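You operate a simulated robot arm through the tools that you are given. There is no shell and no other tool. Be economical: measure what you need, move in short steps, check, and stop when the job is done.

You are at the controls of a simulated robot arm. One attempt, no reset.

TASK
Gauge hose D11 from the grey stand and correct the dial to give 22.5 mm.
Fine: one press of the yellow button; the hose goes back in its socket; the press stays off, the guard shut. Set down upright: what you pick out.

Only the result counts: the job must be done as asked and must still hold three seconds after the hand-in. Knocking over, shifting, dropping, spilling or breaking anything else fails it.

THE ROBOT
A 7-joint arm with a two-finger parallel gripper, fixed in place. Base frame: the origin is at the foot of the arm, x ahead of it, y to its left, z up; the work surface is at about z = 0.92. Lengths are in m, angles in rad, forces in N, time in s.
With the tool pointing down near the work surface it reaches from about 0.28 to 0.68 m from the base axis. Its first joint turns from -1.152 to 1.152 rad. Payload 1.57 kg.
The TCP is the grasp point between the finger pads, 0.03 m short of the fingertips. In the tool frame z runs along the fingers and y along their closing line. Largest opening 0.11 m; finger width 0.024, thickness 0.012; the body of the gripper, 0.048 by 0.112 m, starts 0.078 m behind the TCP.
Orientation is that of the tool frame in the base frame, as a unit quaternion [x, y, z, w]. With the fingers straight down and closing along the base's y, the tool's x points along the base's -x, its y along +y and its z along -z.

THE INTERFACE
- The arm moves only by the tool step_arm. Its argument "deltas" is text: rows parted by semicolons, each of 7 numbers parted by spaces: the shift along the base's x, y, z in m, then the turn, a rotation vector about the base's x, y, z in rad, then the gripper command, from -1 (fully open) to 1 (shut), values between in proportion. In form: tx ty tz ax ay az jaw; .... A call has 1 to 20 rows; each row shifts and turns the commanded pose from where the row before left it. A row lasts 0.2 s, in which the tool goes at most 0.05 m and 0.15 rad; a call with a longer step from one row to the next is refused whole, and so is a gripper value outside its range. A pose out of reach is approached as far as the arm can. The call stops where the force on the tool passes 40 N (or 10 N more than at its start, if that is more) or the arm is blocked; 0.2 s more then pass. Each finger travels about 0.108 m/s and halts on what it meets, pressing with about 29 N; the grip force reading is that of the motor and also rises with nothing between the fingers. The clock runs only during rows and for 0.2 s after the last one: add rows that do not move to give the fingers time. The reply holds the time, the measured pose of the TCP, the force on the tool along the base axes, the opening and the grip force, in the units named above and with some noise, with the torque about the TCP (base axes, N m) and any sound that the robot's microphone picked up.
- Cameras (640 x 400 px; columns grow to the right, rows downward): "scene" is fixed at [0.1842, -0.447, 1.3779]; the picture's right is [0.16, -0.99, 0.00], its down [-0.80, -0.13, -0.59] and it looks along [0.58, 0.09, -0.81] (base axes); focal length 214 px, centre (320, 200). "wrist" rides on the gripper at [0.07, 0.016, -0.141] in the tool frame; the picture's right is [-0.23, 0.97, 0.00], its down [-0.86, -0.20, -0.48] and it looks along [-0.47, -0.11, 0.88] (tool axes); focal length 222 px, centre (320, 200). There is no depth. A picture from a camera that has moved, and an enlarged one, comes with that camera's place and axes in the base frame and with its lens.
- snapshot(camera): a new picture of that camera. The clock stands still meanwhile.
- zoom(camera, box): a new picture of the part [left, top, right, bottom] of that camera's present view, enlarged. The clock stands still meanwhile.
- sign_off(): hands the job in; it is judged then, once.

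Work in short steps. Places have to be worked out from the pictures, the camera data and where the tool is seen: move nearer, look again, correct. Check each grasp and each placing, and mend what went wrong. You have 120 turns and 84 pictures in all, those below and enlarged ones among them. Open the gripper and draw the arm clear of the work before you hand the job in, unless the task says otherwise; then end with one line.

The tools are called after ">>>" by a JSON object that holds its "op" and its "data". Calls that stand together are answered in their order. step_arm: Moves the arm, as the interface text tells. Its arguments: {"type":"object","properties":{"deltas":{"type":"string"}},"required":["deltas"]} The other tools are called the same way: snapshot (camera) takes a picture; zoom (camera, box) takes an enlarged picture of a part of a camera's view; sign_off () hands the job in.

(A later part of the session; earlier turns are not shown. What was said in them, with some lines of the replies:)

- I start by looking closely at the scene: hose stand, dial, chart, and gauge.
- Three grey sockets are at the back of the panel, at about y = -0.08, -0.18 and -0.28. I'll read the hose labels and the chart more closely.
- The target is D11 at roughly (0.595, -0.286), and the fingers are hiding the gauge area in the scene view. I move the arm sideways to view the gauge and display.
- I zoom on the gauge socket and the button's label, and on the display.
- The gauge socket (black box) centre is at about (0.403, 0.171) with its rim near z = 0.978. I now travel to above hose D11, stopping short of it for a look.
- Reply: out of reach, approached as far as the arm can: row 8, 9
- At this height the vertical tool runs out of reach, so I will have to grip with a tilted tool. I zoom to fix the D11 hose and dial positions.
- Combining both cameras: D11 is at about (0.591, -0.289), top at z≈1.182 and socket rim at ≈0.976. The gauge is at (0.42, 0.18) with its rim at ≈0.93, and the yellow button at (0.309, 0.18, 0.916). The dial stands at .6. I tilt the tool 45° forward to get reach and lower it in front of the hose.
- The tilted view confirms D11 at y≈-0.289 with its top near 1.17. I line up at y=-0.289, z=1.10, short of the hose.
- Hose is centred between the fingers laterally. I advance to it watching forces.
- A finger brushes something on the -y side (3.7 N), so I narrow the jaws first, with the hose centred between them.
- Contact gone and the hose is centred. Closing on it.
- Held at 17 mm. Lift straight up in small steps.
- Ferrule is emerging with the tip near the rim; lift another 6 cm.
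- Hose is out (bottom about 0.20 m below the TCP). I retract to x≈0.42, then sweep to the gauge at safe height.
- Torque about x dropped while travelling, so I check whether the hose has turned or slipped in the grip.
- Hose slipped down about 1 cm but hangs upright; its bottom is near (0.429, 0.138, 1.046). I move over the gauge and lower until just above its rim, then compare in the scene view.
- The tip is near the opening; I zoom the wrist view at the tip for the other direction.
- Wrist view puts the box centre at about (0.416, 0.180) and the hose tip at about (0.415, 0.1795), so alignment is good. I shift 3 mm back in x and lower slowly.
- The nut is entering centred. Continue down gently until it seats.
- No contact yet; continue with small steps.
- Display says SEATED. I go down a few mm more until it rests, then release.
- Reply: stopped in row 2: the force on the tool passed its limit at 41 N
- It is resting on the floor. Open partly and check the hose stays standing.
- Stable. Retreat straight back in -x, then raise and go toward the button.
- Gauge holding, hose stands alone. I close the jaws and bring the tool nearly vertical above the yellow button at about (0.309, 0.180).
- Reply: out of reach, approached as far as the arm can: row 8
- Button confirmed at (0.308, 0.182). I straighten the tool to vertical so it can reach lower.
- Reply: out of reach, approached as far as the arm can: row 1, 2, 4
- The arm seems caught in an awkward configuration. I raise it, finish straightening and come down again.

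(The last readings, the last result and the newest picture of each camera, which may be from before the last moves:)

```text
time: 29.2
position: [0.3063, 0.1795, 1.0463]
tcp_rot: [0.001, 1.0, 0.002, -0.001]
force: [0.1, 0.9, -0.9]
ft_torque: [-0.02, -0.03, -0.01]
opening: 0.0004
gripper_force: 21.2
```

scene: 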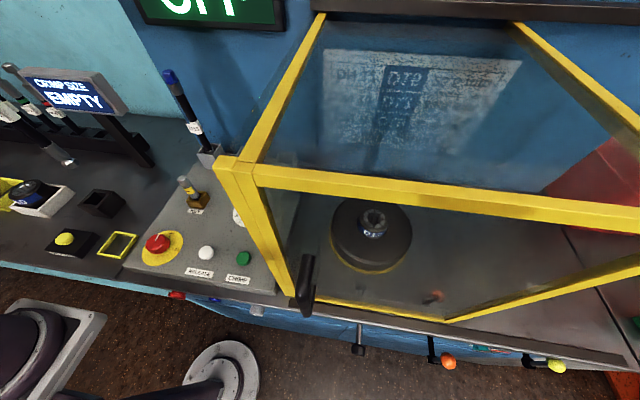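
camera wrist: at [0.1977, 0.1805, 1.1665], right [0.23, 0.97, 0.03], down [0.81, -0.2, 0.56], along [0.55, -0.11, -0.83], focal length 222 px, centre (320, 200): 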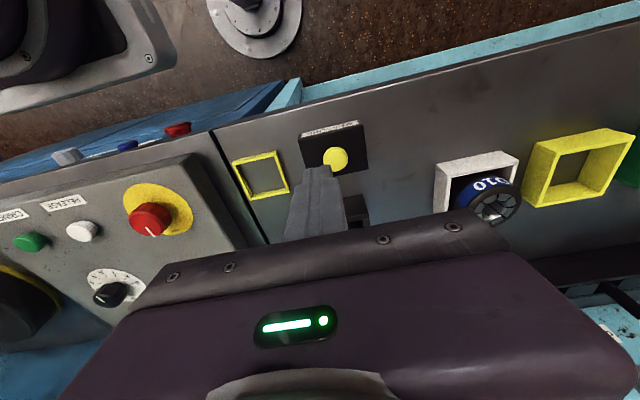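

Works now. Descend to just above the button (tip about 0.93).

>>> {"op": "step_arm", "data": {"deltas": "0.001 0.002 -0.03 0 0 0 1;0 0 -0.03 0 0 0 1;0 0 -0.022 0 0 0 1;0 0 0 0 0 0 1"}}

>>> {"op": "zoom", "data": {"camera": "wrist", "box": [220, 80, 460, 240]}}

>>> {"op": "zoom", "data": {"camera": "scene", "box": [0, 130, 150, 280]}}

```text
time: 30.2
position: [0.3091, 0.1806, 0.9647]
tcp_rot: [0.001, 1.0, 0.002, 0.001]
force: [-0.7, 0.2, -0.5]
ft_torque: [0.03, -0.01, -0.03]
opening: 0.0
gripper_force: 21.1
```

```text
2.50 times, centred on (340, 160) of wrist
camera zoom: at [0.2376, 0.1969, 1.1063], right [0.23, 0.97, 0.0], down [0.86, -0.2, 0.48], along [0.47, -0.11, -0.88], focal length 555 px, centre (270, 300)
```

zoom: 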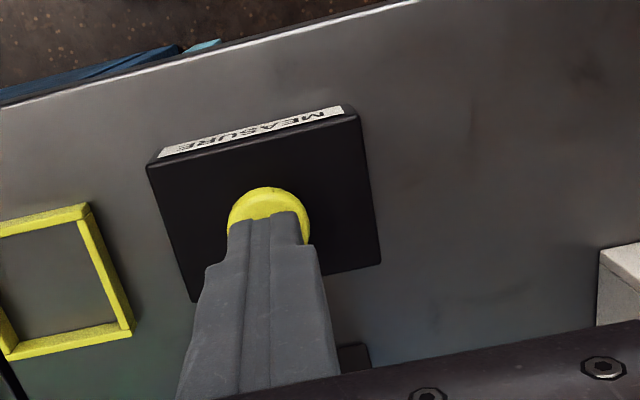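

```text
2.67 times, centred on (75, 205) of scene
camera zoom: at [0.1842, -0.447, 1.3779], right [0.16, -0.99, 0.0], down [-0.8, -0.13, -0.59], along [0.58, 0.09, -0.81], focal length 572 px, centre (973, 187)
```

zoom: 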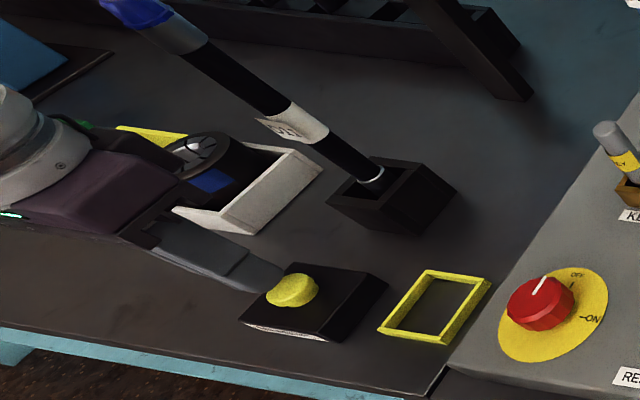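

The finger is right above the button (label MEASURE). Press in small downward steps.

>>> {"op": "step_arm", "data": {"deltas": "0 0 -0.006 0 0 0 1;0 0 -0.004 0 0 0 1;0 0 -0.004 0 0 0 1;0 0 -0.003 0 0 0 1"}}

```text
time: 31.2
position: [0.308, 0.1831, 0.9472]
tcp_rot: [0.0, 1.0, 0.001, 0.0]
force: [0.0, -1.8, 9.0]
ft_torque: [-0.07, -0.02, -0.04]
opening: 0.0001
gripper_force: 21.3
heard: click
```

A click was heard. Lift straight off and read the display.

>>> {"op": "step_arm", "data": {"deltas": "0 0 0.02 0 0 0 1;0 0 0.03 0 0 0 1;0 0 0.04 0 0 0 1;0 0 0 0 0 0 1"}}

>>> {"op": "zoom", "data": {"camera": "scene", "box": [0, 50, 150, 150]}}

```text
time: 32.2
position: [0.3089, 0.1807, 1.0379]
tcp_rot: [0.0, 1.0, 0.002, -0.001]
force: [0.0, -0.9, -0.1]
ft_torque: [0.02, -0.01, 0.01]
opening: 0.0
gripper_force: 21.1
```

```text
4.00 times, centred on (75, 100) of scene
camera zoom: at [0.1842, -0.447, 1.3779], right [0.16, -0.99, 0.0], down [-0.8, -0.13, -0.59], along [0.58, 0.09, -0.81], focal length 858 px, centre (1300, 600)
```

zoom: 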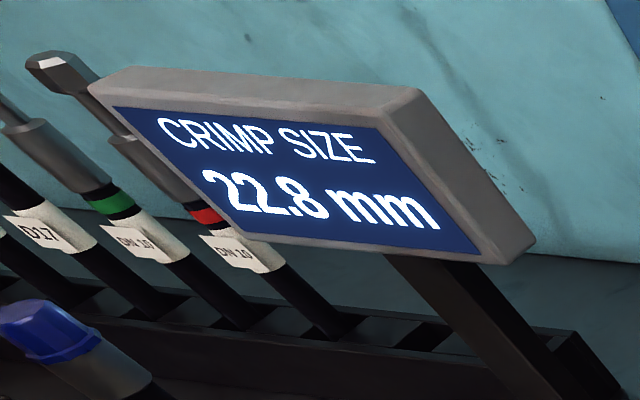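

Measured 22.8 mm at dial .6, so the dial must go down by 0.3 to .3. First I return the hose: up, tilt 45°, then approach as before.

>>> {"op": "step_arm", "data": {"deltas": "0 0 0.04 0 0 0 0.2;0 0 0.04 0 0 0 0.2;0 0 0.01 0 -0.13 0 0.2;0 0 0 0 -0.13 0 0.2;0 0 0 0 -0.13 0 0.2;0 0 0 0 -0.13 0 0.2;0 0 0 0 -0.13 0 0.2;0 0 0 0 -0.135 0 0.2;0 0 -0.03 0 0 0 0.2;0 0 -0.03 0 0 0 0.2;0 0 0 0 0 0 0.2"}}

>>> {"op": "snapshot", "data": {"camera": "wrist"}}

```text
time: 34.6
position: [0.3014, 0.1789, 1.0714]
tcp_rot: [0.005, 0.937, 0.018, 0.349]
force: [0.5, 0.9, 0.0]
ft_torque: [0.0, -0.02, 0.0]
opening: 0.044
gripper_force: 0.2
out of reach, approached as far as the arm can: row 8
```

```text
35 pictures are left
camera wrist: at [0.1559, 0.1933, 1.1338], right [0.17, 0.97, 0.18], down [0.33, -0.23, 0.91], along [0.93, -0.09, -0.36], focal length 222 px, centre (320, 200)
```

wrist: 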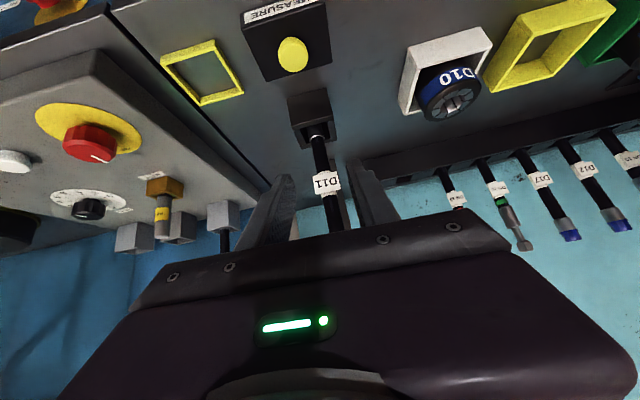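

Slight orientation error from a reach limit; I correct it while moving forward, then check before closing in.

>>> {"op": "step_arm", "data": {"deltas": "0.02 0.001 0.005 -0.018 -0.036 -0.002 0.2;0.02 0 0 -0.018 -0.036 -0.002 0.2;0 0 0 0 0 0 0.2"}}

>>> {"op": "zoom", "data": {"camera": "wrist", "box": [200, 0, 440, 240]}}

```text
time: 35.4
position: [0.3422, 0.1813, 1.0779]
tcp_rot: [-0.001, 0.924, 0.001, 0.383]
force: [0.2, 0.3, 0.4]
ft_torque: [0.0, -0.01, 0.01]
opening: 0.0442
gripper_force: 0.0
```

```text
1.67 times, centred on (320, 120) of wrist
camera zoom: at [0.1928, 0.1975, 1.1285], right [0.16, 0.97, 0.16], down [0.27, -0.2, 0.94], along [0.95, -0.11, -0.29], focal length 370 px, centre (320, 333)
```

zoom: 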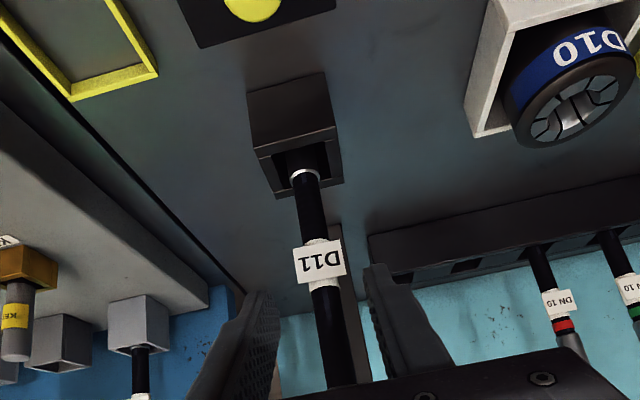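

Aligned. Advance around the hose, slightly lower than before, and close.

>>> {"op": "step_arm", "data": {"deltas": "0.025 -0.001 -0.004 0 0 0 0.2;0.025 -0.001 -0.004 0 0 0 0.2;0.02 0 -0.004 0 0 0 0.2;0 0 0 0 0 0 0.2;0 0 0 0 0 0 0.5;0 0 0 0 0 0 0.7;0 0 0 0 0 0 1;0 0 0 0 0 0 1"}}

>>> {"op": "zoom", "data": {"camera": "wrist", "box": [200, 0, 440, 240]}}

```text
time: 37.2
position: [0.4021, 0.1795, 1.068]
tcp_rot: [0.0, 0.924, 0.0, 0.382]
force: [1.2, -0.3, 1.6]
ft_torque: [-0.23, -0.06, -0.07]
opening: 0.0178
gripper_force: 29.0
out of reach, approached as far as the arm can: row 3
```

```text
1.67 times, centred on (320, 120) of wrist
camera zoom: at [0.2523, 0.1953, 1.1192], right [0.16, 0.97, 0.16], down [0.27, -0.2, 0.94], along [0.95, -0.11, -0.29], focal length 370 px, centre (320, 333)
```

zoom: 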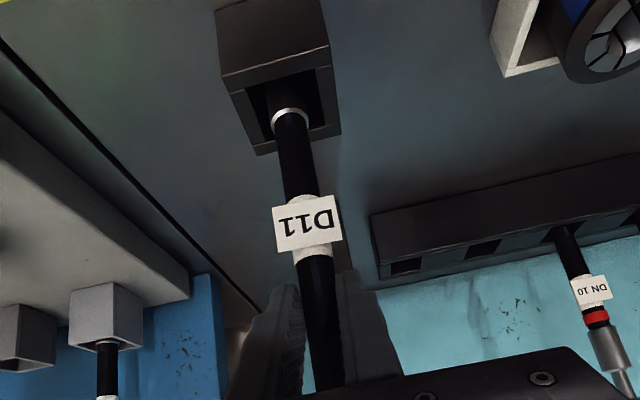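

Gripped. Lift straight out.

>>> {"op": "step_arm", "data": {"deltas": "0 0 0.015 0 0 0 1;0 0 0.02 0 0 0 1;0 0 0.02 0 0 0 1;0 0 0.03 0 0 0 1;0 0 0.03 0 0 0 1;0 0 0.03 0 0 0 1;0 0 0.02 0 0 0 1;0 0 0 0 0 0 1"}}

>>> {"op": "zoom", "data": {"camera": "wrist", "box": [200, 0, 440, 240]}}

>>> {"op": "zoom", "data": {"camera": "scene", "box": [0, 60, 150, 230]}}

```text
time: 39.0
position: [0.4031, 0.1802, 1.2323]
tcp_rot: [0.0, 0.924, 0.001, 0.382]
force: [-0.5, -0.5, -3.9]
ft_torque: [-0.21, 0.05, -0.05]
opening: 0.0178
gripper_force: 29.0
```

```text
1.67 times, centred on (320, 120) of wrist
camera zoom: at [0.2528, 0.1961, 1.284], right [0.16, 0.97, 0.16], down [0.27, -0.2, 0.94], along [0.95, -0.11, -0.29], focal length 370 px, centre (320, 333)
```

zoom: 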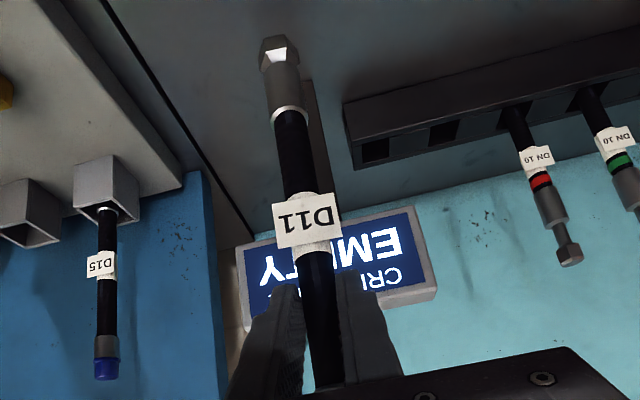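

```text
2.35 times, centred on (75, 145) of scene
camera zoom: at [0.1842, -0.447, 1.3779], right [0.16, -0.99, 0.0], down [-0.8, -0.13, -0.59], along [0.58, 0.09, -0.81], focal length 505 px, centre (896, 329)
```

zoom: 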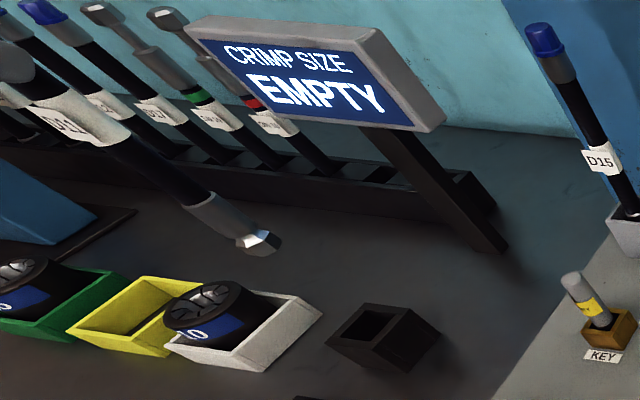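

Hose is out and the gauge reads EMPTY. I carry it back along the reverse path to above its socket, stopping short in x for a look.

>>> {"op": "step_arm", "data": {"deltas": "0 -0.04 0 0 0 0 1;0 -0.04 0 0 0 0 1;0 -0.04 0 0 0 0 1;0 -0.04 0 0 0 0 1;0 -0.04 0 0 0 0 1;0 -0.04 0 0 0 0 1;0 -0.04 0 0 0 0 1;0 -0.04 0 0 0 0 1;0 -0.04 0 0 0 0 1;0 -0.04 0 0 0 0 1;0 -0.04 0 0 0 0 1;0 -0.03 0 0 0 0 1;0.04 0 0 0 0 0 1;0.04 0 0 0 0 0 1;0.04 0 0 0 0 0 1;0.035 0 0 0 0 0 1;0 0 0 0 0 0 1"}}

>>> {"op": "snapshot", "data": {"camera": "wrist"}}

>>> {"op": "zoom", "data": {"camera": "scene", "box": [180, 30, 330, 180]}}

```text
time: 42.6
position: [0.44, -0.2923, 1.2312]
tcp_rot: [0.0, 0.924, 0.0, 0.382]
force: [0.5, 0.4, -3.0]
ft_torque: [0.28, 0.13, 0.07]
opening: 0.0183
gripper_force: 29.0
out of reach, approached as far as the arm can: row 14, 15, 16
```

```text
30 pictures are left
camera wrist: at [0.2909, -0.2753, 1.2826], right [0.16, 0.97, 0.16], down [0.27, -0.2, 0.94], along [0.95, -0.11, -0.29], focal length 222 px, centre (320, 200)
```

wrist: 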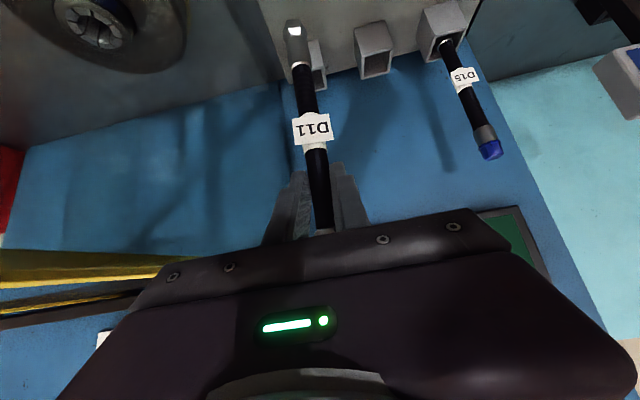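

```text
2.67 times, centred on (255, 105) of scene
camera zoom: at [0.1843, -0.447, 1.3779], right [0.16, -0.99, 0.0], down [-0.8, -0.13, -0.59], along [0.58, 0.09, -0.81], focal length 572 px, centre (493, 453)
```

zoom: 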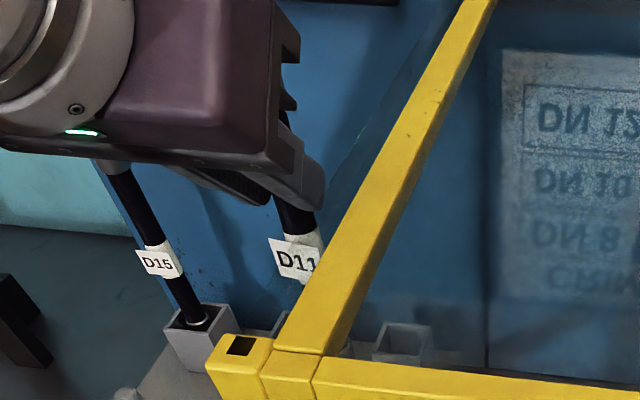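

The arm stalled at x=0.44, probably posture-dependent. I also notice a dark square on the guard corner, so I check the full scene, and retry with a slightly lower height.

>>> {"op": "step_arm", "data": {"deltas": "-0.01 0 -0.02 0 0 0 1;0.02 0 -0.005 0 0 0 1;0.03 0 0 0 0 0 1;0.03 0 0 0 0 0 1;0 0 0 0 0 0 1"}}

>>> {"op": "snapshot", "data": {"camera": "scene"}}

```text
time: 43.8
position: [0.4415, -0.2922, 1.2089]
tcp_rot: [-0.001, 0.924, 0.0, 0.382]
force: [0.2, 0.4, -3.2]
ft_torque: [-0.02, 0.07, 0.01]
opening: 0.0179
gripper_force: 28.7
out of reach, approached as far as the arm can: row 2, 3, 4
```

```text
28 pictures are left
```

scene: 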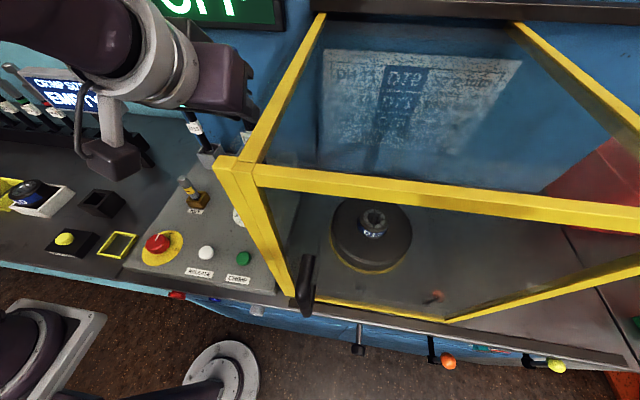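

The scene is intact. I yaw the tool toward the radial direction (about −0.42 rad around z) to free the arm posture; the hose stays upright.

>>> {"op": "step_arm", "data": {"deltas": "-0.01 0.005 0.01 0 0 -0.14 1;-0.01 0.005 0.01 0 0 -0.14 1;0 0 0 0 0 -0.14 1;0 0 0 0 0 0 1;0.02 -0.005 0 0 0 0 1;0.03 -0.005 0 0 0 0 1;0.03 0 0 0 0 0 1;0.03 0 0 0 0 0 1;0 0 0 0 0 0 1"}}

```text
time: 45.8
position: [0.46, -0.2899, 1.2302]
tcp_rot: [0.193, 0.904, -0.079, 0.374]
force: [0.3, 0.4, -4.0]
ft_torque: [0.04, 0.08, 0.03]
opening: 0.0179
gripper_force: 28.6
out of reach, approached as far as the arm can: row 6, 7, 8
```

Not an extension limit but a posture one. I retreat toward the base centreline and re-approach along a radial line so the arm can re-posture.

>>> {"op": "step_arm", "data": {"deltas": "-0.04 0.02 0 0 0 0 1;-0.04 0.03 0 0 0 0 1;-0.02 0.04 0 0 0 0 1;0 0.04 0 0 0 0.14 1;0 0.04 0 0 0 0.14 1;0 0.04 0 0 0 0.14 1;0 0.04 0 0 0 0 1;0 0 0 0 0 0 1"}}

>>> {"op": "step_arm", "data": {"deltas": "0.03 0 0 0 0 0 1;0.03 0 0 0 0 0 1;0 0 0 0 0 0 1"}}

>>> {"op": "snapshot", "data": {"camera": "scene"}}

```text
time: 47.6
position: [0.3642, -0.0371, 1.2304]
tcp_rot: [-0.001, 0.924, 0.0, 0.382]
force: [0.5, 0.0, -4.0]
ft_torque: [0.0, 0.08, 0.03]
opening: 0.018
gripper_force: 28.9
```

```text
time: 48.4
position: [0.4245, -0.038, 1.2287]
tcp_rot: [0.0, 0.924, 0.001, 0.382]
force: [0.0, 0.4, -4.1]
ft_torque: [0.04, 0.07, -0.02]
opening: 0.0181
gripper_force: 28.6
```

```text
27 pictures are left
```

scene: 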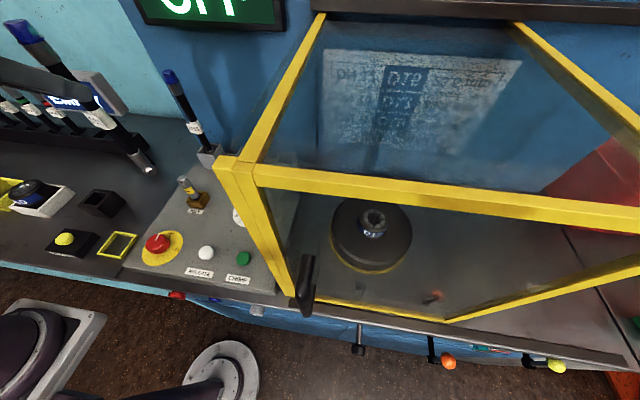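

Now a radial-ish diagonal approach, with gradual yaw following the azimuth.

>>> {"op": "step_arm", "data": {"deltas": "0.01 -0.04 0 0 0 -0.07 1;0.01 -0.04 0 0 0 -0.07 1;0.01 -0.04 0 0 0 -0.07 1;0.01 -0.04 0 0 0 -0.07 1;0.015 -0.04 0 0 0 -0.07 1;0.02 -0.03 0 0 0 -0.07 1;0 0 0 0 0 0 1"}}

```text
time: 50.0
position: [0.4982, -0.2713, 1.2309]
tcp_rot: [0.192, 0.904, -0.079, 0.374]
force: [0.2, -1.0, -3.3]
ft_torque: [0.04, 0.02, -0.01]
opening: 0.0177
gripper_force: 28.9
```

It passes now. Continue toward the socket.

>>> {"op": "step_arm", "data": {"deltas": "0.02 -0.006 0 0 0 0 1;0.02 -0.006 0 0 0 0 1;0.015 -0.002 0 0 0 0 1;0 0 0 0 0 0 1"}}

>>> {"op": "snapshot", "data": {"camera": "wrist"}}

```text
time: 51.0
position: [0.5523, -0.2845, 1.2313]
tcp_rot: [0.192, 0.904, -0.079, 0.374]
force: [-0.2, 0.7, -3.2]
ft_torque: [0.01, 0.08, 0.0]
opening: 0.0179
gripper_force: 29.1
```

```text
26 pictures are left
camera wrist: at [0.422, -0.2077, 1.2822], right [0.54, 0.82, 0.16], down [0.16, -0.29, 0.94], along [0.82, -0.49, -0.29], focal length 222 px, centre (320, 200)
```

wrist: 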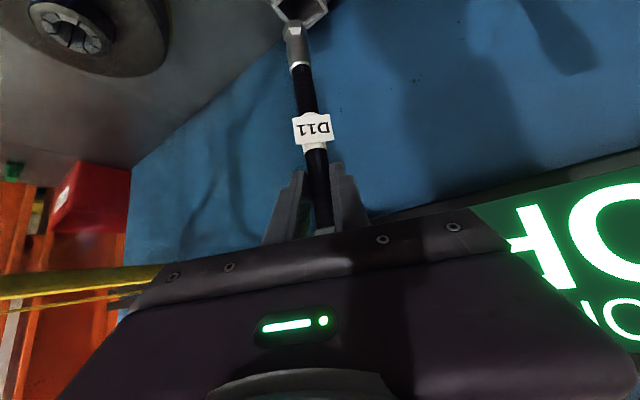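

Near the socket. Zoom on the tip and socket for alignment.

>>> {"op": "zoom", "data": {"camera": "wrist", "box": [245, 0, 345, 60]}}

>>> {"op": "zoom", "data": {"camera": "scene", "box": [210, 50, 330, 180]}}

```text
6.40 times, centred on (295, 30) of wrist
camera zoom: at [0.422, -0.2077, 1.2822], right [0.54, 0.82, 0.16], down [0.16, -0.29, 0.94], along [0.82, -0.49, -0.29], focal length 1422 px, centre (480, 1288)
```

zoom: 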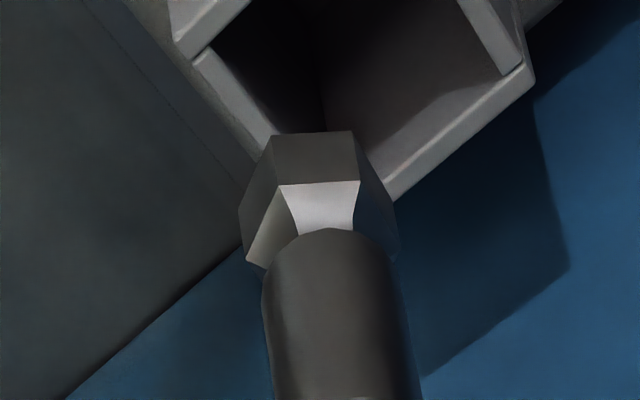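

```text
3.08 times, centred on (270, 115) of scene
camera zoom: at [0.1843, -0.447, 1.3779], right [0.16, -0.99, 0.0], down [-0.8, -0.13, -0.59], along [0.58, 0.09, -0.81], focal length 660 px, centre (474, 462)
```

zoom: 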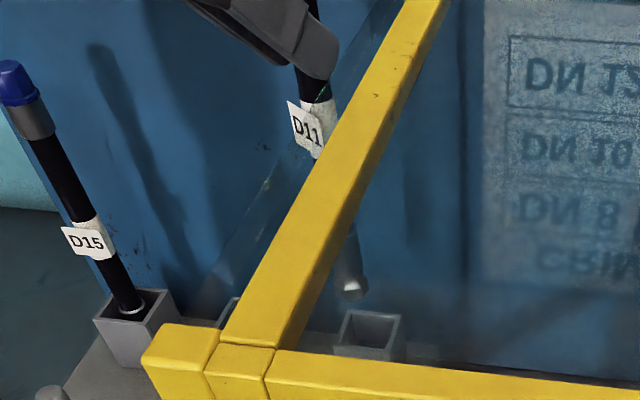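

Socket centre ≈ (0.595, -0.291), hose tip ≈ (0.569, -0.290). Shift 26 mm in x, lower to just above the rim, and re-check.

>>> {"op": "step_arm", "data": {"deltas": "0.013 0 0 0 0 0 1;0.013 -0.001 0 0 0 0 1;0 0 -0.02 0 0 0 1;0 0 -0.025 0 0 0 1;0 0 0 0 0 0 1"}}

>>> {"op": "zoom", "data": {"camera": "wrist", "box": [245, 0, 345, 60]}}

>>> {"op": "zoom", "data": {"camera": "scene", "box": [250, 110, 320, 180]}}

```text
time: 52.2
position: [0.5786, -0.2829, 1.187]
tcp_rot: [0.192, 0.904, -0.08, 0.375]
force: [0.8, -0.2, -1.9]
ft_torque: [0.04, 0.09, 0.02]
opening: 0.018
gripper_force: 29.0
```

```text
6.40 times, centred on (295, 30) of wrist
camera zoom: at [0.4481, -0.2077, 1.2388], right [0.54, 0.82, 0.16], down [0.16, -0.29, 0.94], along [0.82, -0.49, -0.29], focal length 1422 px, centre (480, 1288)
```

zoom: 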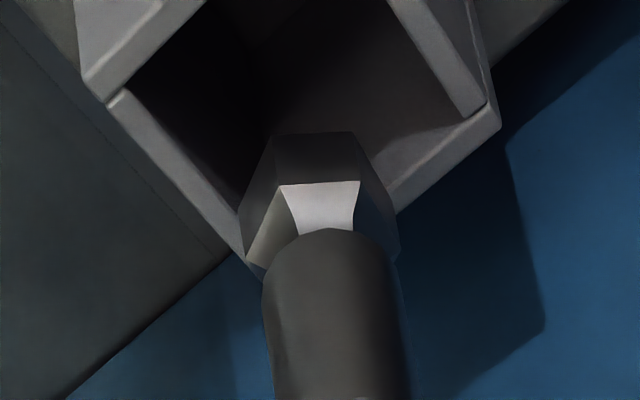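

```text
5.71 times, centred on (285, 145) of scene
camera zoom: at [0.1843, -0.447, 1.3779], right [0.16, -0.99, 0.0], down [-0.8, -0.13, -0.59], along [0.58, 0.09, -0.81], focal length 1226 px, centre (520, 514)
```

zoom: 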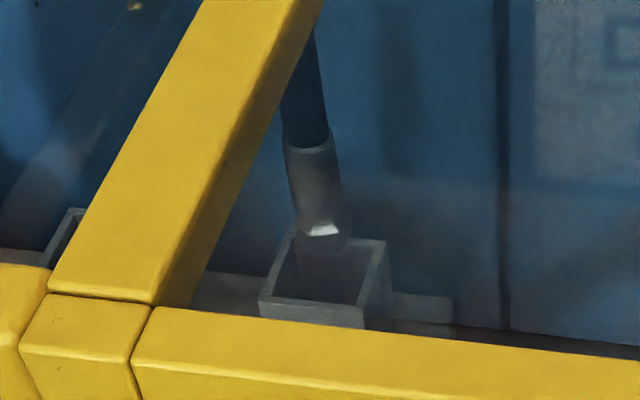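

Both views agree the tip is centred over the opening. Lower 3 cm into it.

>>> {"op": "step_arm", "data": {"deltas": "0 -0.001 -0.01 0 0 0 1;0 0 -0.01 0 0 0 1;0 0 -0.01 0 0 0 1;0 0 0 0 0 0 1"}}

>>> {"op": "zoom", "data": {"camera": "wrist", "box": [245, 0, 345, 60]}}

>>> {"op": "zoom", "data": {"camera": "scene", "box": [250, 110, 320, 180]}}

```text
time: 53.2
position: [0.5782, -0.2846, 1.1576]
tcp_rot: [0.193, 0.904, -0.078, 0.374]
force: [-0.4, -0.1, -4.1]
ft_torque: [0.0, 0.11, 0.04]
opening: 0.0181
gripper_force: 28.6
```

```text
6.40 times, centred on (295, 30) of wrist
camera zoom: at [0.4478, -0.2083, 1.208], right [0.54, 0.82, 0.16], down [0.16, -0.29, 0.94], along [0.82, -0.49, -0.29], focal length 1422 px, centre (480, 1288)
```

zoom: 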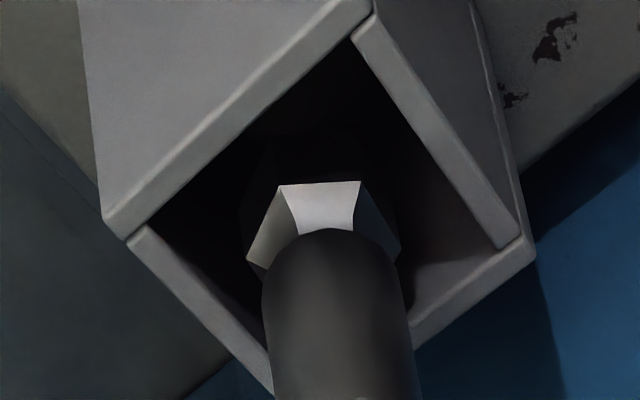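

```text
5.71 times, centred on (285, 145) of scene
camera zoom: at [0.1843, -0.447, 1.3779], right [0.16, -0.99, 0.0], down [-0.8, -0.13, -0.59], along [0.58, 0.09, -0.81], focal length 1226 px, centre (520, 514)
```

zoom: 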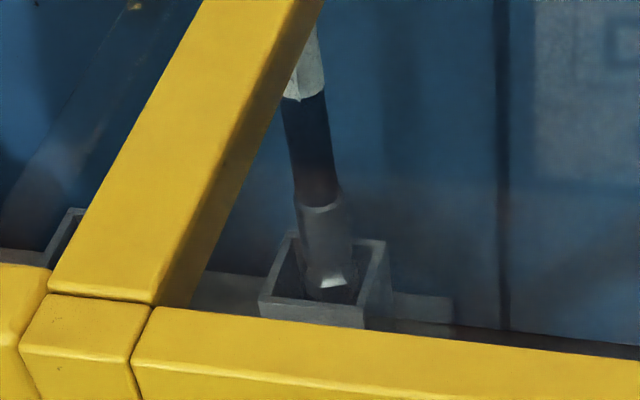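

Tip is inside the socket. Lower further, watching force.

>>> {"op": "step_arm", "data": {"deltas": "0 0 -0.01 0 0 0 1;0 0 -0.01 0 0 0 1;0 0 -0.01 0 0 0 1;0 0 -0.01 0 0 0 1;0 0 -0.006 0 0 0 1;0 0 0 0 0 0 1"}}

```text
time: 54.6
position: [0.5794, -0.2853, 1.1127]
tcp_rot: [0.192, 0.902, -0.08, 0.378]
force: [-2.9, 3.9, 24.2]
ft_torque: [0.16, -0.07, 0.07]
opening: 0.0176
gripper_force: 29.3
```

Contact (24 N up). Check whether it is the socket floor.

>>> {"op": "snapshot", "data": {"camera": "wrist"}}

>>> {"op": "zoom", "data": {"camera": "scene", "box": [200, 50, 330, 180]}}

```text
19 pictures are left
camera wrist: at [0.4481, -0.2089, 1.1625], right [0.54, 0.82, 0.16], down [0.16, -0.29, 0.94], along [0.83, -0.49, -0.28], focal length 222 px, centre (320, 200)
```

wrist: 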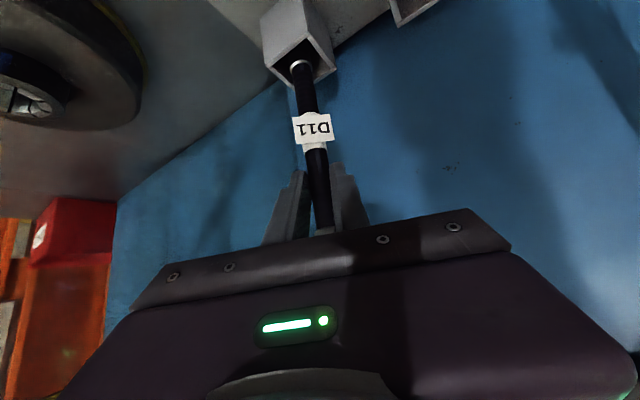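

```text
3.08 times, centred on (265, 115) of scene
camera zoom: at [0.1837, -0.4467, 1.3781], right [0.16, -0.99, 0.0], down [-0.8, -0.13, -0.59], along [0.58, 0.09, -0.81], focal length 660 px, centre (489, 462)
```

zoom: 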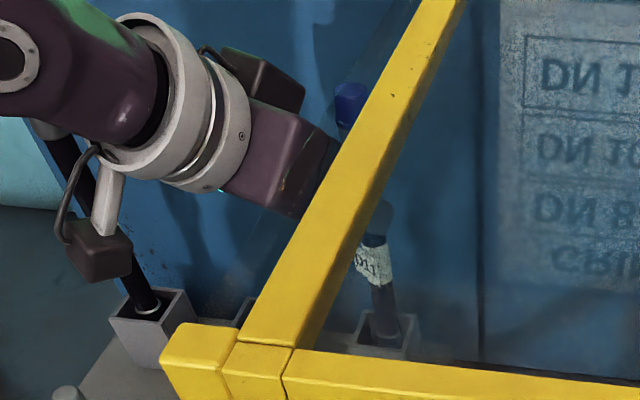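

Ring and label are back at their original heights, so the hose is seated. Release moderately and check.

>>> {"op": "step_arm", "data": {"deltas": "0 0 0.001 0 0 0 0.6;0 0 0 0 0 0 0.4;0 0 0 0 0 0 0.2;0 0 0 0 0 0 0.2"}}

>>> {"op": "zoom", "data": {"camera": "wrist", "box": [200, 0, 440, 240]}}

```text
time: 55.6
position: [0.5777, -0.2852, 1.1108]
tcp_rot: [0.192, 0.904, -0.079, 0.374]
force: [-0.6, 0.0, 0.3]
ft_torque: [-0.01, 0.02, -0.02]
opening: 0.0439
gripper_force: 0.0
```

```text
1.67 times, centred on (320, 120) of wrist
camera zoom: at [0.4481, -0.2091, 1.1617], right [0.54, 0.82, 0.16], down [0.16, -0.29, 0.94], along [0.82, -0.49, -0.29], focal length 370 px, centre (320, 333)
```

zoom: 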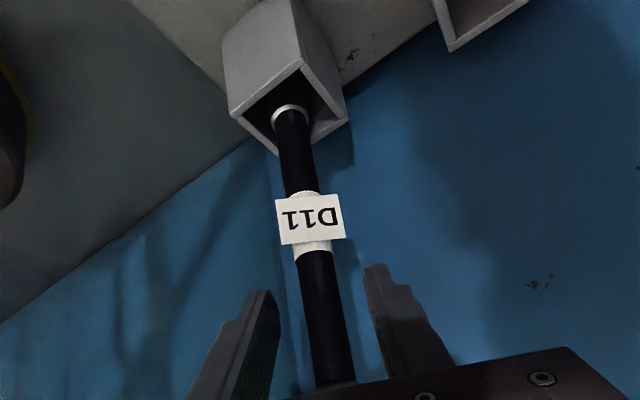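

Hose stands free. Back off along the tool's own direction, then rise.

>>> {"op": "step_arm", "data": {"deltas": "-0.027 0.012 0 0 0 0 0.2;-0.027 0.012 0 0 0 0 0.2;-0.027 0.012 0 0 0 0 0.2;-0.027 0.012 0.01 0 0 0 0.2;-0.01 0.005 0.04 0 0 0.14 0.2;0 0 0.04 0 0.13 0.14 0.2;0 0 0.03 0 0.13 0.14 0.2;-0.01 0 0.02 0 0.13 0 0.2;0 0 0 0 0.13 0 0.2;0 0 0 0 0.13 0 0.2;0 0 0 0 0.135 0 0.2;0 0 0 0 0 0 0.2"}}

>>> {"op": "snapshot", "data": {"camera": "wrist"}}

```text
refused: row 6 steps farther than a row can; nothing moved
```

```text
16 pictures are left
camera wrist: at [0.4481, -0.2091, 1.1617], right [0.54, 0.82, 0.16], down [0.16, -0.29, 0.94], along [0.82, -0.49, -0.29], focal length 222 px, centre (320, 200)
```

wrist: 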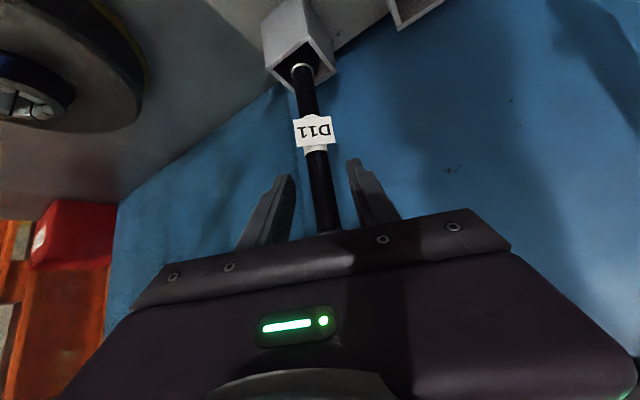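

I separate the rotations so each row is within limits: back off, rise, then straighten about the yawed axis.

>>> {"op": "step_arm", "data": {"deltas": "-0.027 0.012 0 0 0 0 0.2;-0.027 0.012 0 0 0 0 0.2;-0.027 0.012 0 0 0 0 0.2;-0.027 0.012 0.01 0 0 0 0.2;-0.01 0.005 0.04 0 0 0 0.2;0 0 0.04 0 0 0 0.2;0 0 0.02 0.053 0.119 0 0.2;0 0 0 0.053 0.119 0 0.2;0 0 0 0.053 0.119 0 0.2;0 0 0 0.053 0.119 0 0.2;0 0 0 0.053 0.119 0 0.2;0 0 0 0.055 0.123 0 0.2;0 0 0 0 0 0 0.2"}}

```text
time: 58.4
position: [0.4607, -0.231, 1.2184]
tcp_rot: [0.208, 0.978, 0.001, -0.002]
force: [-0.5, 0.1, -0.8]
ft_torque: [-0.06, 0.02, 0.04]
opening: 0.0442
gripper_force: 0.1
```

Vertical above the dial. Yaw a further −0.36 and descend to z≈1.06 for a look.

>>> {"op": "step_arm", "data": {"deltas": "-0.008 0 -0.03 0 0 -0.12 0.2;-0.008 0 -0.03 0 0 -0.12 0.2;0 0 -0.03 0 0 -0.12 0.2;0 0 -0.04 0 0 0 0.2;0 0 -0.03 0 0 0 0.2;0 0 0 0 0 0 0.2"}}

>>> {"op": "zoom", "data": {"camera": "wrist", "box": [200, 60, 440, 240]}}

```text
time: 59.8
position: [0.4442, -0.2325, 1.0604]
tcp_rot: [0.38, 0.925, 0.0, -0.001]
force: [0.2, 0.1, 0.6]
ft_torque: [-0.01, 0.0, 0.0]
opening: 0.0438
gripper_force: 0.1
```

```text
2.22 times, centred on (320, 150) of wrist
camera zoom: at [0.4057, -0.1718, 1.2024], right [0.85, 0.53, 0.0], down [0.47, -0.74, 0.48], along [0.25, -0.4, -0.88], focal length 494 px, centre (320, 311)
```

zoom: 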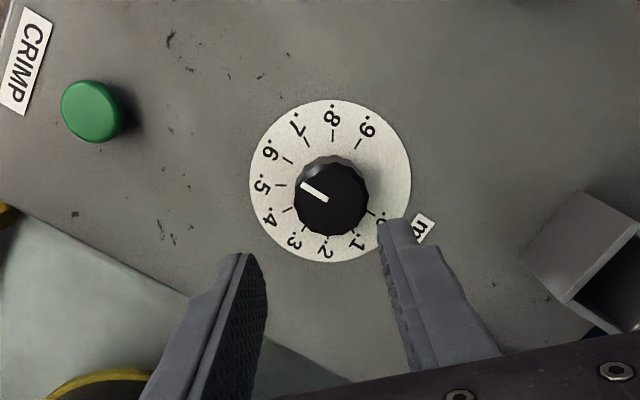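

Dial centre ≈ (0.445, −0.227), knob top ≈ 0.96. Centre over it and descend to TCP z≈0.965 with jaws around the knob.

>>> {"op": "step_arm", "data": {"deltas": "0.001 0.005 -0.03 0 0 0 0.2;0 0 -0.03 0 0 0 0.2;0 0 -0.02 0 0 0 0.2;0 0 -0.012 0 0 0 0.2;0 0 0 0 0 0 0.2"}}

>>> {"op": "zoom", "data": {"camera": "wrist", "box": [200, 60, 440, 240]}}

```text
time: 61.0
position: [0.4461, -0.2278, 0.9672]
tcp_rot: [0.38, 0.925, 0.0, -0.001]
force: [-0.5, 0.3, -0.1]
ft_torque: [0.01, -0.01, -0.03]
opening: 0.0441
gripper_force: 0.1
```

```text
2.22 times, centred on (320, 150) of wrist
camera zoom: at [0.4073, -0.1673, 1.1104], right [0.85, 0.53, 0.0], down [0.47, -0.74, 0.48], along [0.25, -0.4, -0.88], focal length 494 px, centre (320, 311)
```

zoom: 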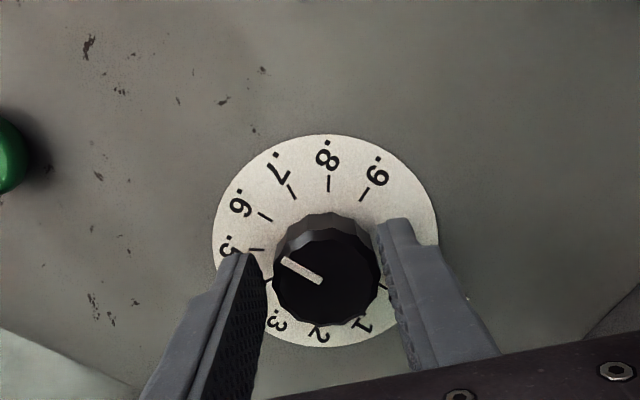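

Knob is between the pads. Close on it gently.

>>> {"op": "step_arm", "data": {"deltas": "0 0 0 0 0 0 0.35;0 0 0 0 0 0 0.6;0 0 0 0 0 0 1;0 0 0 0 0 0 1"}}

```text
time: 62.0
position: [0.4467, -0.227, 0.9686]
tcp_rot: [0.38, 0.925, 0.001, -0.001]
force: [9.8, 10.3, -7.8]
ft_torque: [0.02, -0.24, 0.02]
opening: 0.0395
gripper_force: 44.8
```

Gripped with slight side load; I shift 1.5 mm to relieve it and turn counterclockwise (+z) by half the way first.

>>> {"op": "step_arm", "data": {"deltas": "0.0015 0.0015 0 0 0 0 1;0 0 0 0 0 0.13 1;0 0 0 0 0 0.13 1;0 0 0 0 0 0.13 1;0 0 0 0 0 0.13 1;0 0 0 0 0 0.13 1;0 0 0 0 0 0.135 1;0 0 0 0 0 0 1"}}

>>> {"op": "zoom", "data": {"camera": "wrist", "box": [200, 60, 440, 240]}}

```text
time: 63.5
position: [0.4456, -0.2294, 0.9684]
tcp_rot: [0.027, 1.0, -0.003, -0.001]
force: [-0.4, -6.7, -6.0]
ft_torque: [-0.02, -0.34, -0.04]
opening: 0.0393
gripper_force: 44.7
stopped in row 7: the force on the tool passed its limit at 41 N (the readings are from after the stop); the commanded pose is now the measured one
```

```text
2.22 times, centred on (320, 150) of wrist
camera zoom: at [0.3765, -0.2086, 1.1104], right [0.28, 0.96, -0.01], down [0.84, -0.24, 0.48], along [0.46, -0.14, -0.88], focal length 494 px, centre (320, 311)
```

zoom: 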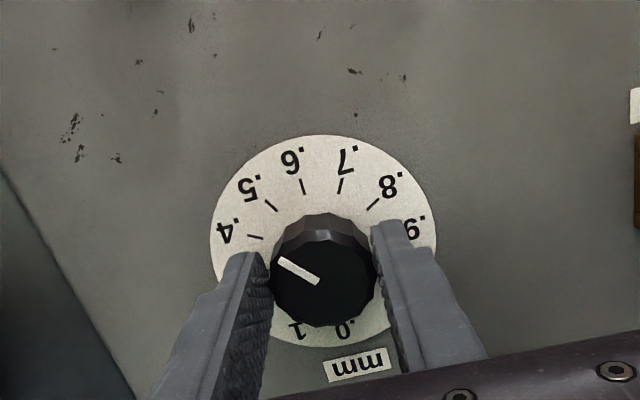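

The knob follows (now ≈ .46). To shed the side load I reopen, recentre slightly, regrip and turn on.

>>> {"op": "step_arm", "data": {"deltas": "0 0 0 0 0 0 0.1;0 -0.0005 0 0 0 0 0.1;0 0 0 0 0 0 0.4;0 0 0 0 0 0 1;0 0 0 0 0 0 1;0 0 0 0 0 0.12 1;0 0 0 0 0 0.12 1;0 0 0 0 0 0.12 1;0 0 0 0 0 0.12 1;0 0 0 0 0 0.12 1;0 0 0 0 0 0 1"}}

```text
time: 65.9
position: [0.4455, -0.2321, 0.9682]
tcp_rot: [-0.271, 0.963, -0.006, 0.001]
force: [4.8, -6.4, -9.9]
ft_torque: [-0.08, -0.01, -0.07]
opening: 0.0393
gripper_force: 43.8
stopped in row 11: the force on the tool passed its limit at 41 N (the readings are from after the stop); the commanded pose is now the measured one
```

Turned another 0.60 rad. I open and take a look at the pointer before the final bit.

>>> {"op": "step_arm", "data": {"deltas": "0 0 0 0 0 0 0.1;0 0.002 0 0 0 0 0.1;0 0 0 0 0 0 0.1"}}

>>> {"op": "zoom", "data": {"camera": "wrist", "box": [200, 60, 440, 240]}}

```text
time: 66.7
position: [0.4457, -0.229, 0.9692]
tcp_rot: [-0.271, 0.963, -0.005, 0.001]
force: [0.0, 0.2, 0.3]
ft_torque: [0.0, 0.0, -0.01]
opening: 0.05
gripper_force: 0.0
```

```text
2.22 times, centred on (320, 150) of wrist
camera zoom: at [0.3767, -0.2505, 1.1107], right [-0.31, 0.95, -0.01], down [0.83, 0.28, 0.48], along [0.46, 0.14, -0.88], focal length 494 px, centre (320, 311)
```

zoom: 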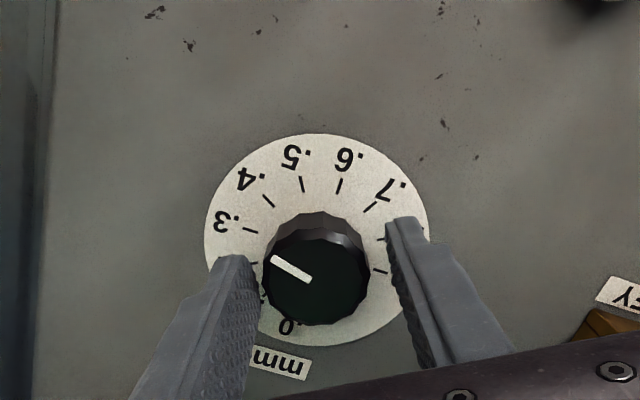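

Accounting for parallax the pointer is ≈ .34; about 0.225 rad remains. Regrip and turn that.

>>> {"op": "step_arm", "data": {"deltas": "0 0 0 0 0 0 0.4;0 0 0 0 0 0 1;0 0 0 0 0 0 1;0 0 0 0 0 0.075 1;0 0 0 0 0 0.075 1;0 0 0 0 0 0.075 1;0 0 0 0 0 0 1"}}

>>> {"op": "step_arm", "data": {"deltas": "0 0 0 0 0 0 0.1;0 0 0 0 0 0 0.1;0 0 0.03 0 0 0 0.1;0 0 0.04 0 0 0 0.1;0 0 0.04 0 0 0 0.1;0 0 0 0 0 0 0.1"}}

>>> {"op": "zoom", "data": {"camera": "wrist", "box": [260, 80, 400, 180]}}

```text
time: 68.1
position: [0.446, -0.2319, 0.9702]
tcp_rot: [-0.372, 0.928, -0.008, 0.003]
force: [1.7, -6.3, -8.1]
ft_torque: [0.09, -0.07, -0.02]
opening: 0.0394
gripper_force: 45.0
stopped in row 7: the force on the tool passed its limit at 41 N (the readings are from after the stop); the commanded pose is now the measured one
```

```text
time: 69.5
position: [0.4481, -0.2311, 1.0805]
tcp_rot: [-0.373, 0.928, -0.008, 0.002]
force: [-0.2, -0.3, 0.5]
ft_torque: [-0.01, 0.0, 0.0]
opening: 0.0496
gripper_force: 0.2
```

```text
4.00 times, centred on (330, 130) of wrist
camera zoom: at [0.3835, -0.2648, 1.2224], right [-0.51, 0.86, -0.02], down [0.75, 0.45, 0.48], along [0.42, 0.23, -0.88], focal length 888 px, centre (280, 480)
```

zoom: 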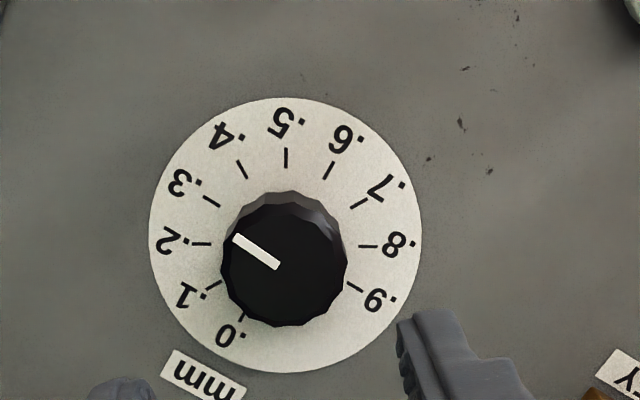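

Pointer reads close to .3. I zoom more tightly to judge the residual.

>>> {"op": "zoom", "data": {"camera": "wrist", "box": [295, 100, 367, 175]}}

```text
5.33 times, centred on (331, 138) of wrist
camera zoom: at [0.3835, -0.2648, 1.2224], right [-0.51, 0.86, -0.02], down [0.75, 0.45, 0.48], along [0.42, 0.23, -0.88], focal length 1185 px, centre (261, 533)
```

zoom: 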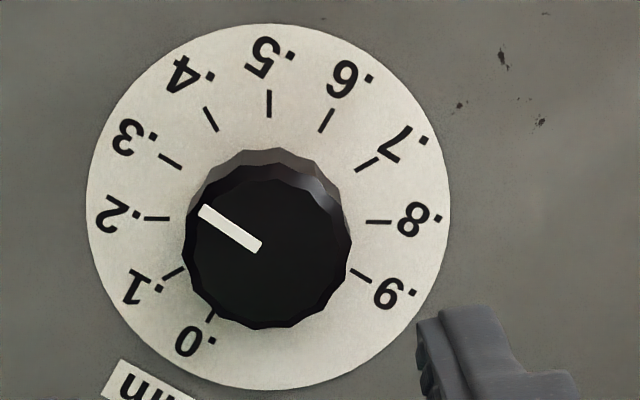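

The pointer direction matches the .3 tick within about half a degree. I raise, open fully and draw the arm clear, then verify everything.

>>> {"op": "step_arm", "data": {"deltas": "0 0 0.04 0 0 0 0.1;0 0 0.04 0 0 0 0.1;-0.03 0.02 0.04 0 0 0 0.1;-0.03 0.02 0.03 0 0 0 -0.5;-0.03 0.02 0.02 0 0 0 -1;-0.03 0.03 0 0 0 -0.12 -1;0 0.04 0 0 0 -0.12 -1;0 0.04 0 0 0 -0.12 -1;0 0.03 0 0 0 -0.12 -1;0 0 0 0 0 0 -1;0 0 0 0 0 0 -1"}}

>>> {"op": "snapshot", "data": {"camera": "scene"}}

>>> {"op": "zoom", "data": {"camera": "scene", "box": [140, 60, 310, 280]}}

>>> {"op": "snapshot", "data": {"camera": "wrist"}}

```text
refused: row 3 steps farther than a row can; nothing moved
```

```text
9 pictures are left
```

scene: 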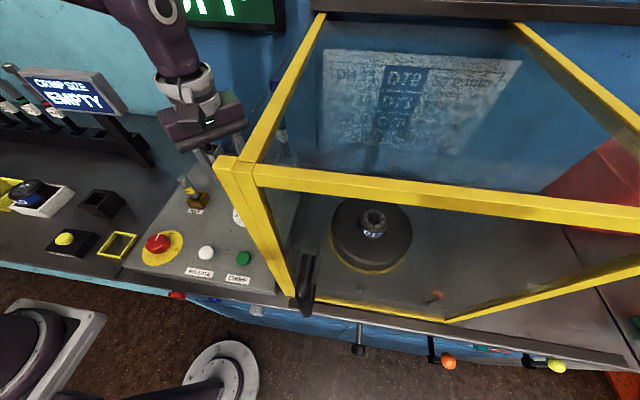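

```text
1.82 times, centred on (225, 170) of scene
camera zoom: at [0.1842, -0.447, 1.3779], right [0.16, -0.99, 0.0], down [-0.8, -0.13, -0.59], along [0.58, 0.09, -0.81], focal length 390 px, centre (493, 254)
```

zoom: 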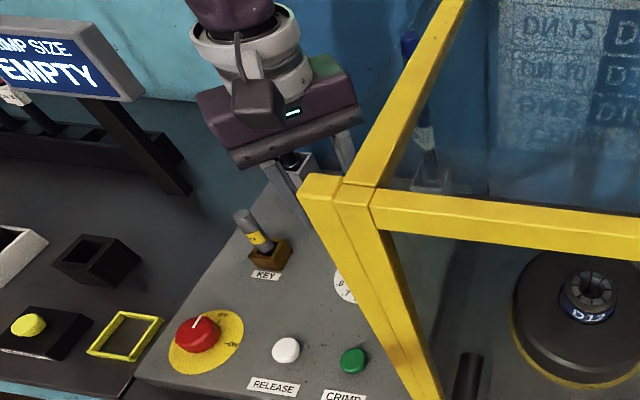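

```text
7 pictures are left
camera wrist: at [0.3835, -0.2648, 1.2224], right [-0.51, 0.86, -0.02], down [0.75, 0.45, 0.48], along [0.42, 0.23, -0.88], focal length 222 px, centre (320, 200)
```

wrist: 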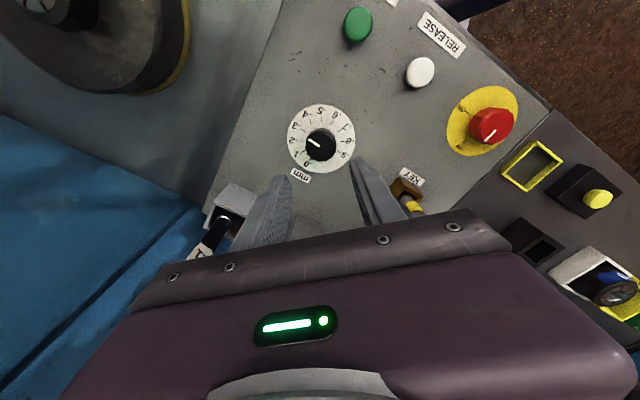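

The previous command was refused for a long step. I resend with shorter rows: up first, then back toward the base.

>>> {"op": "step_arm", "data": {"deltas": "0 0 0.04 0 0 0 0.1;0 0 0.04 0 0 0 0.1;-0.02 0.015 0.03 0 0 0 0.1;-0.03 0.02 0.02 0 0 0 0.1;-0.03 0.02 0.01 0 0 0 -0.5;-0.03 0.03 0 0 0 -0.12 -1;0 0.03 0 0 0 -0.12 -1;0 0.03 0 0 0 -0.12 -1;0 0.03 0 0 0 -0.12 -1;0 0 0 0 0 0 -1;0 0 0 0 0 0 -1"}}

>>> {"op": "zoom", "data": {"camera": "scene", "box": [140, 50, 310, 280]}}

>>> {"op": "snapshot", "data": {"camera": "wrist"}}

```text
time: 71.9
position: [0.3361, -0.0563, 1.2176]
tcp_rot: [-0.14, 0.99, -0.007, 0.0]
force: [0.1, -0.7, -0.3]
ft_torque: [0.01, 0.01, 0.0]
opening: 0.11
gripper_force: 0.1
```

```text
1.74 times, centred on (225, 165) of scene
camera zoom: at [0.1842, -0.447, 1.3779], right [0.16, -0.99, 0.0], down [-0.8, -0.13, -0.59], along [0.58, 0.09, -0.81], focal length 373 px, centre (485, 261)
```

zoom: 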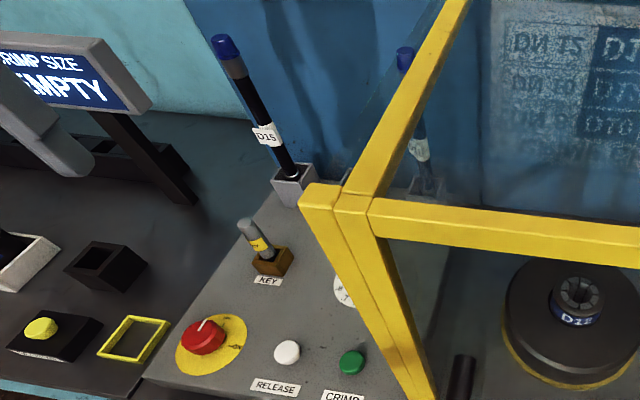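

```text
5 pictures are left
camera wrist: at [0.2632, -0.0581, 1.3601], right [-0.05, 1.0, -0.02], down [0.88, 0.05, 0.48], along [0.48, 0.01, -0.88], focal length 222 px, centre (320, 200)
```

wrist: 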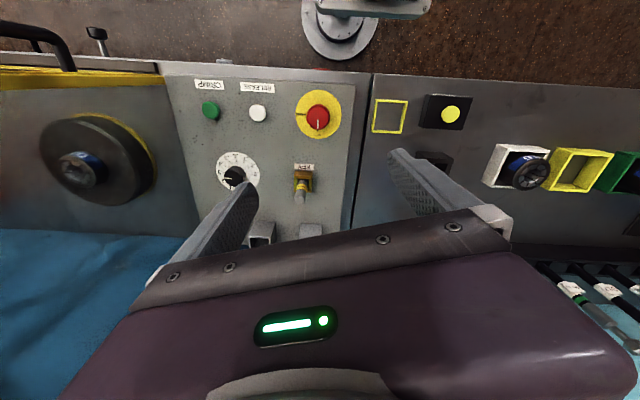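

One more check of the dial from this angle and of the returned hose.

>>> {"op": "zoom", "data": {"camera": "wrist", "box": [205, 145, 270, 195]}}

>>> {"op": "zoom", "data": {"camera": "scene", "box": [220, 60, 310, 180]}}

```text
8.00 times, centred on (238, 170) of wrist
camera zoom: at [0.2632, -0.0581, 1.3601], right [-0.05, 1.0, -0.02], down [0.88, 0.05, 0.48], along [0.48, 0.01, -0.88], focal length 1777 px, centre (980, 440)
```

zoom: 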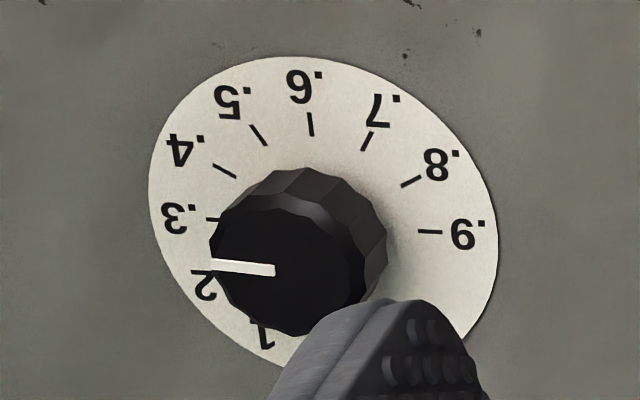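

```text
3.33 times, centred on (265, 120) of scene
camera zoom: at [0.1842, -0.447, 1.3779], right [0.16, -0.99, 0.0], down [-0.8, -0.13, -0.59], along [0.58, 0.09, -0.81], focal length 715 px, centre (503, 467)
```

zoom: 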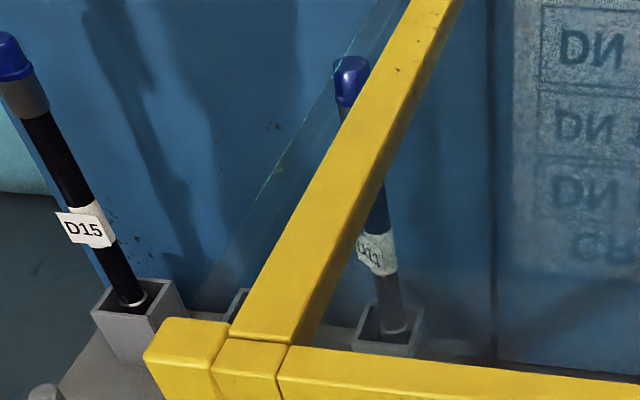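

Dial pointer lies on the .3–.9 line (i.e. .3), hose D11 stands in its socket, knob is OFF, guard shut, arm clear with jaws open. Handing in.

>>> {"op": "sign_off", "data": {}}

```text
The job is handed in.
```

Hose D11 gauged 22.8 mm with one press of the yellow button, so I turned the dial from .6 to .3 to give 22.5 mm; D11 is back upright in its socket, the press is off and the guard is shut.
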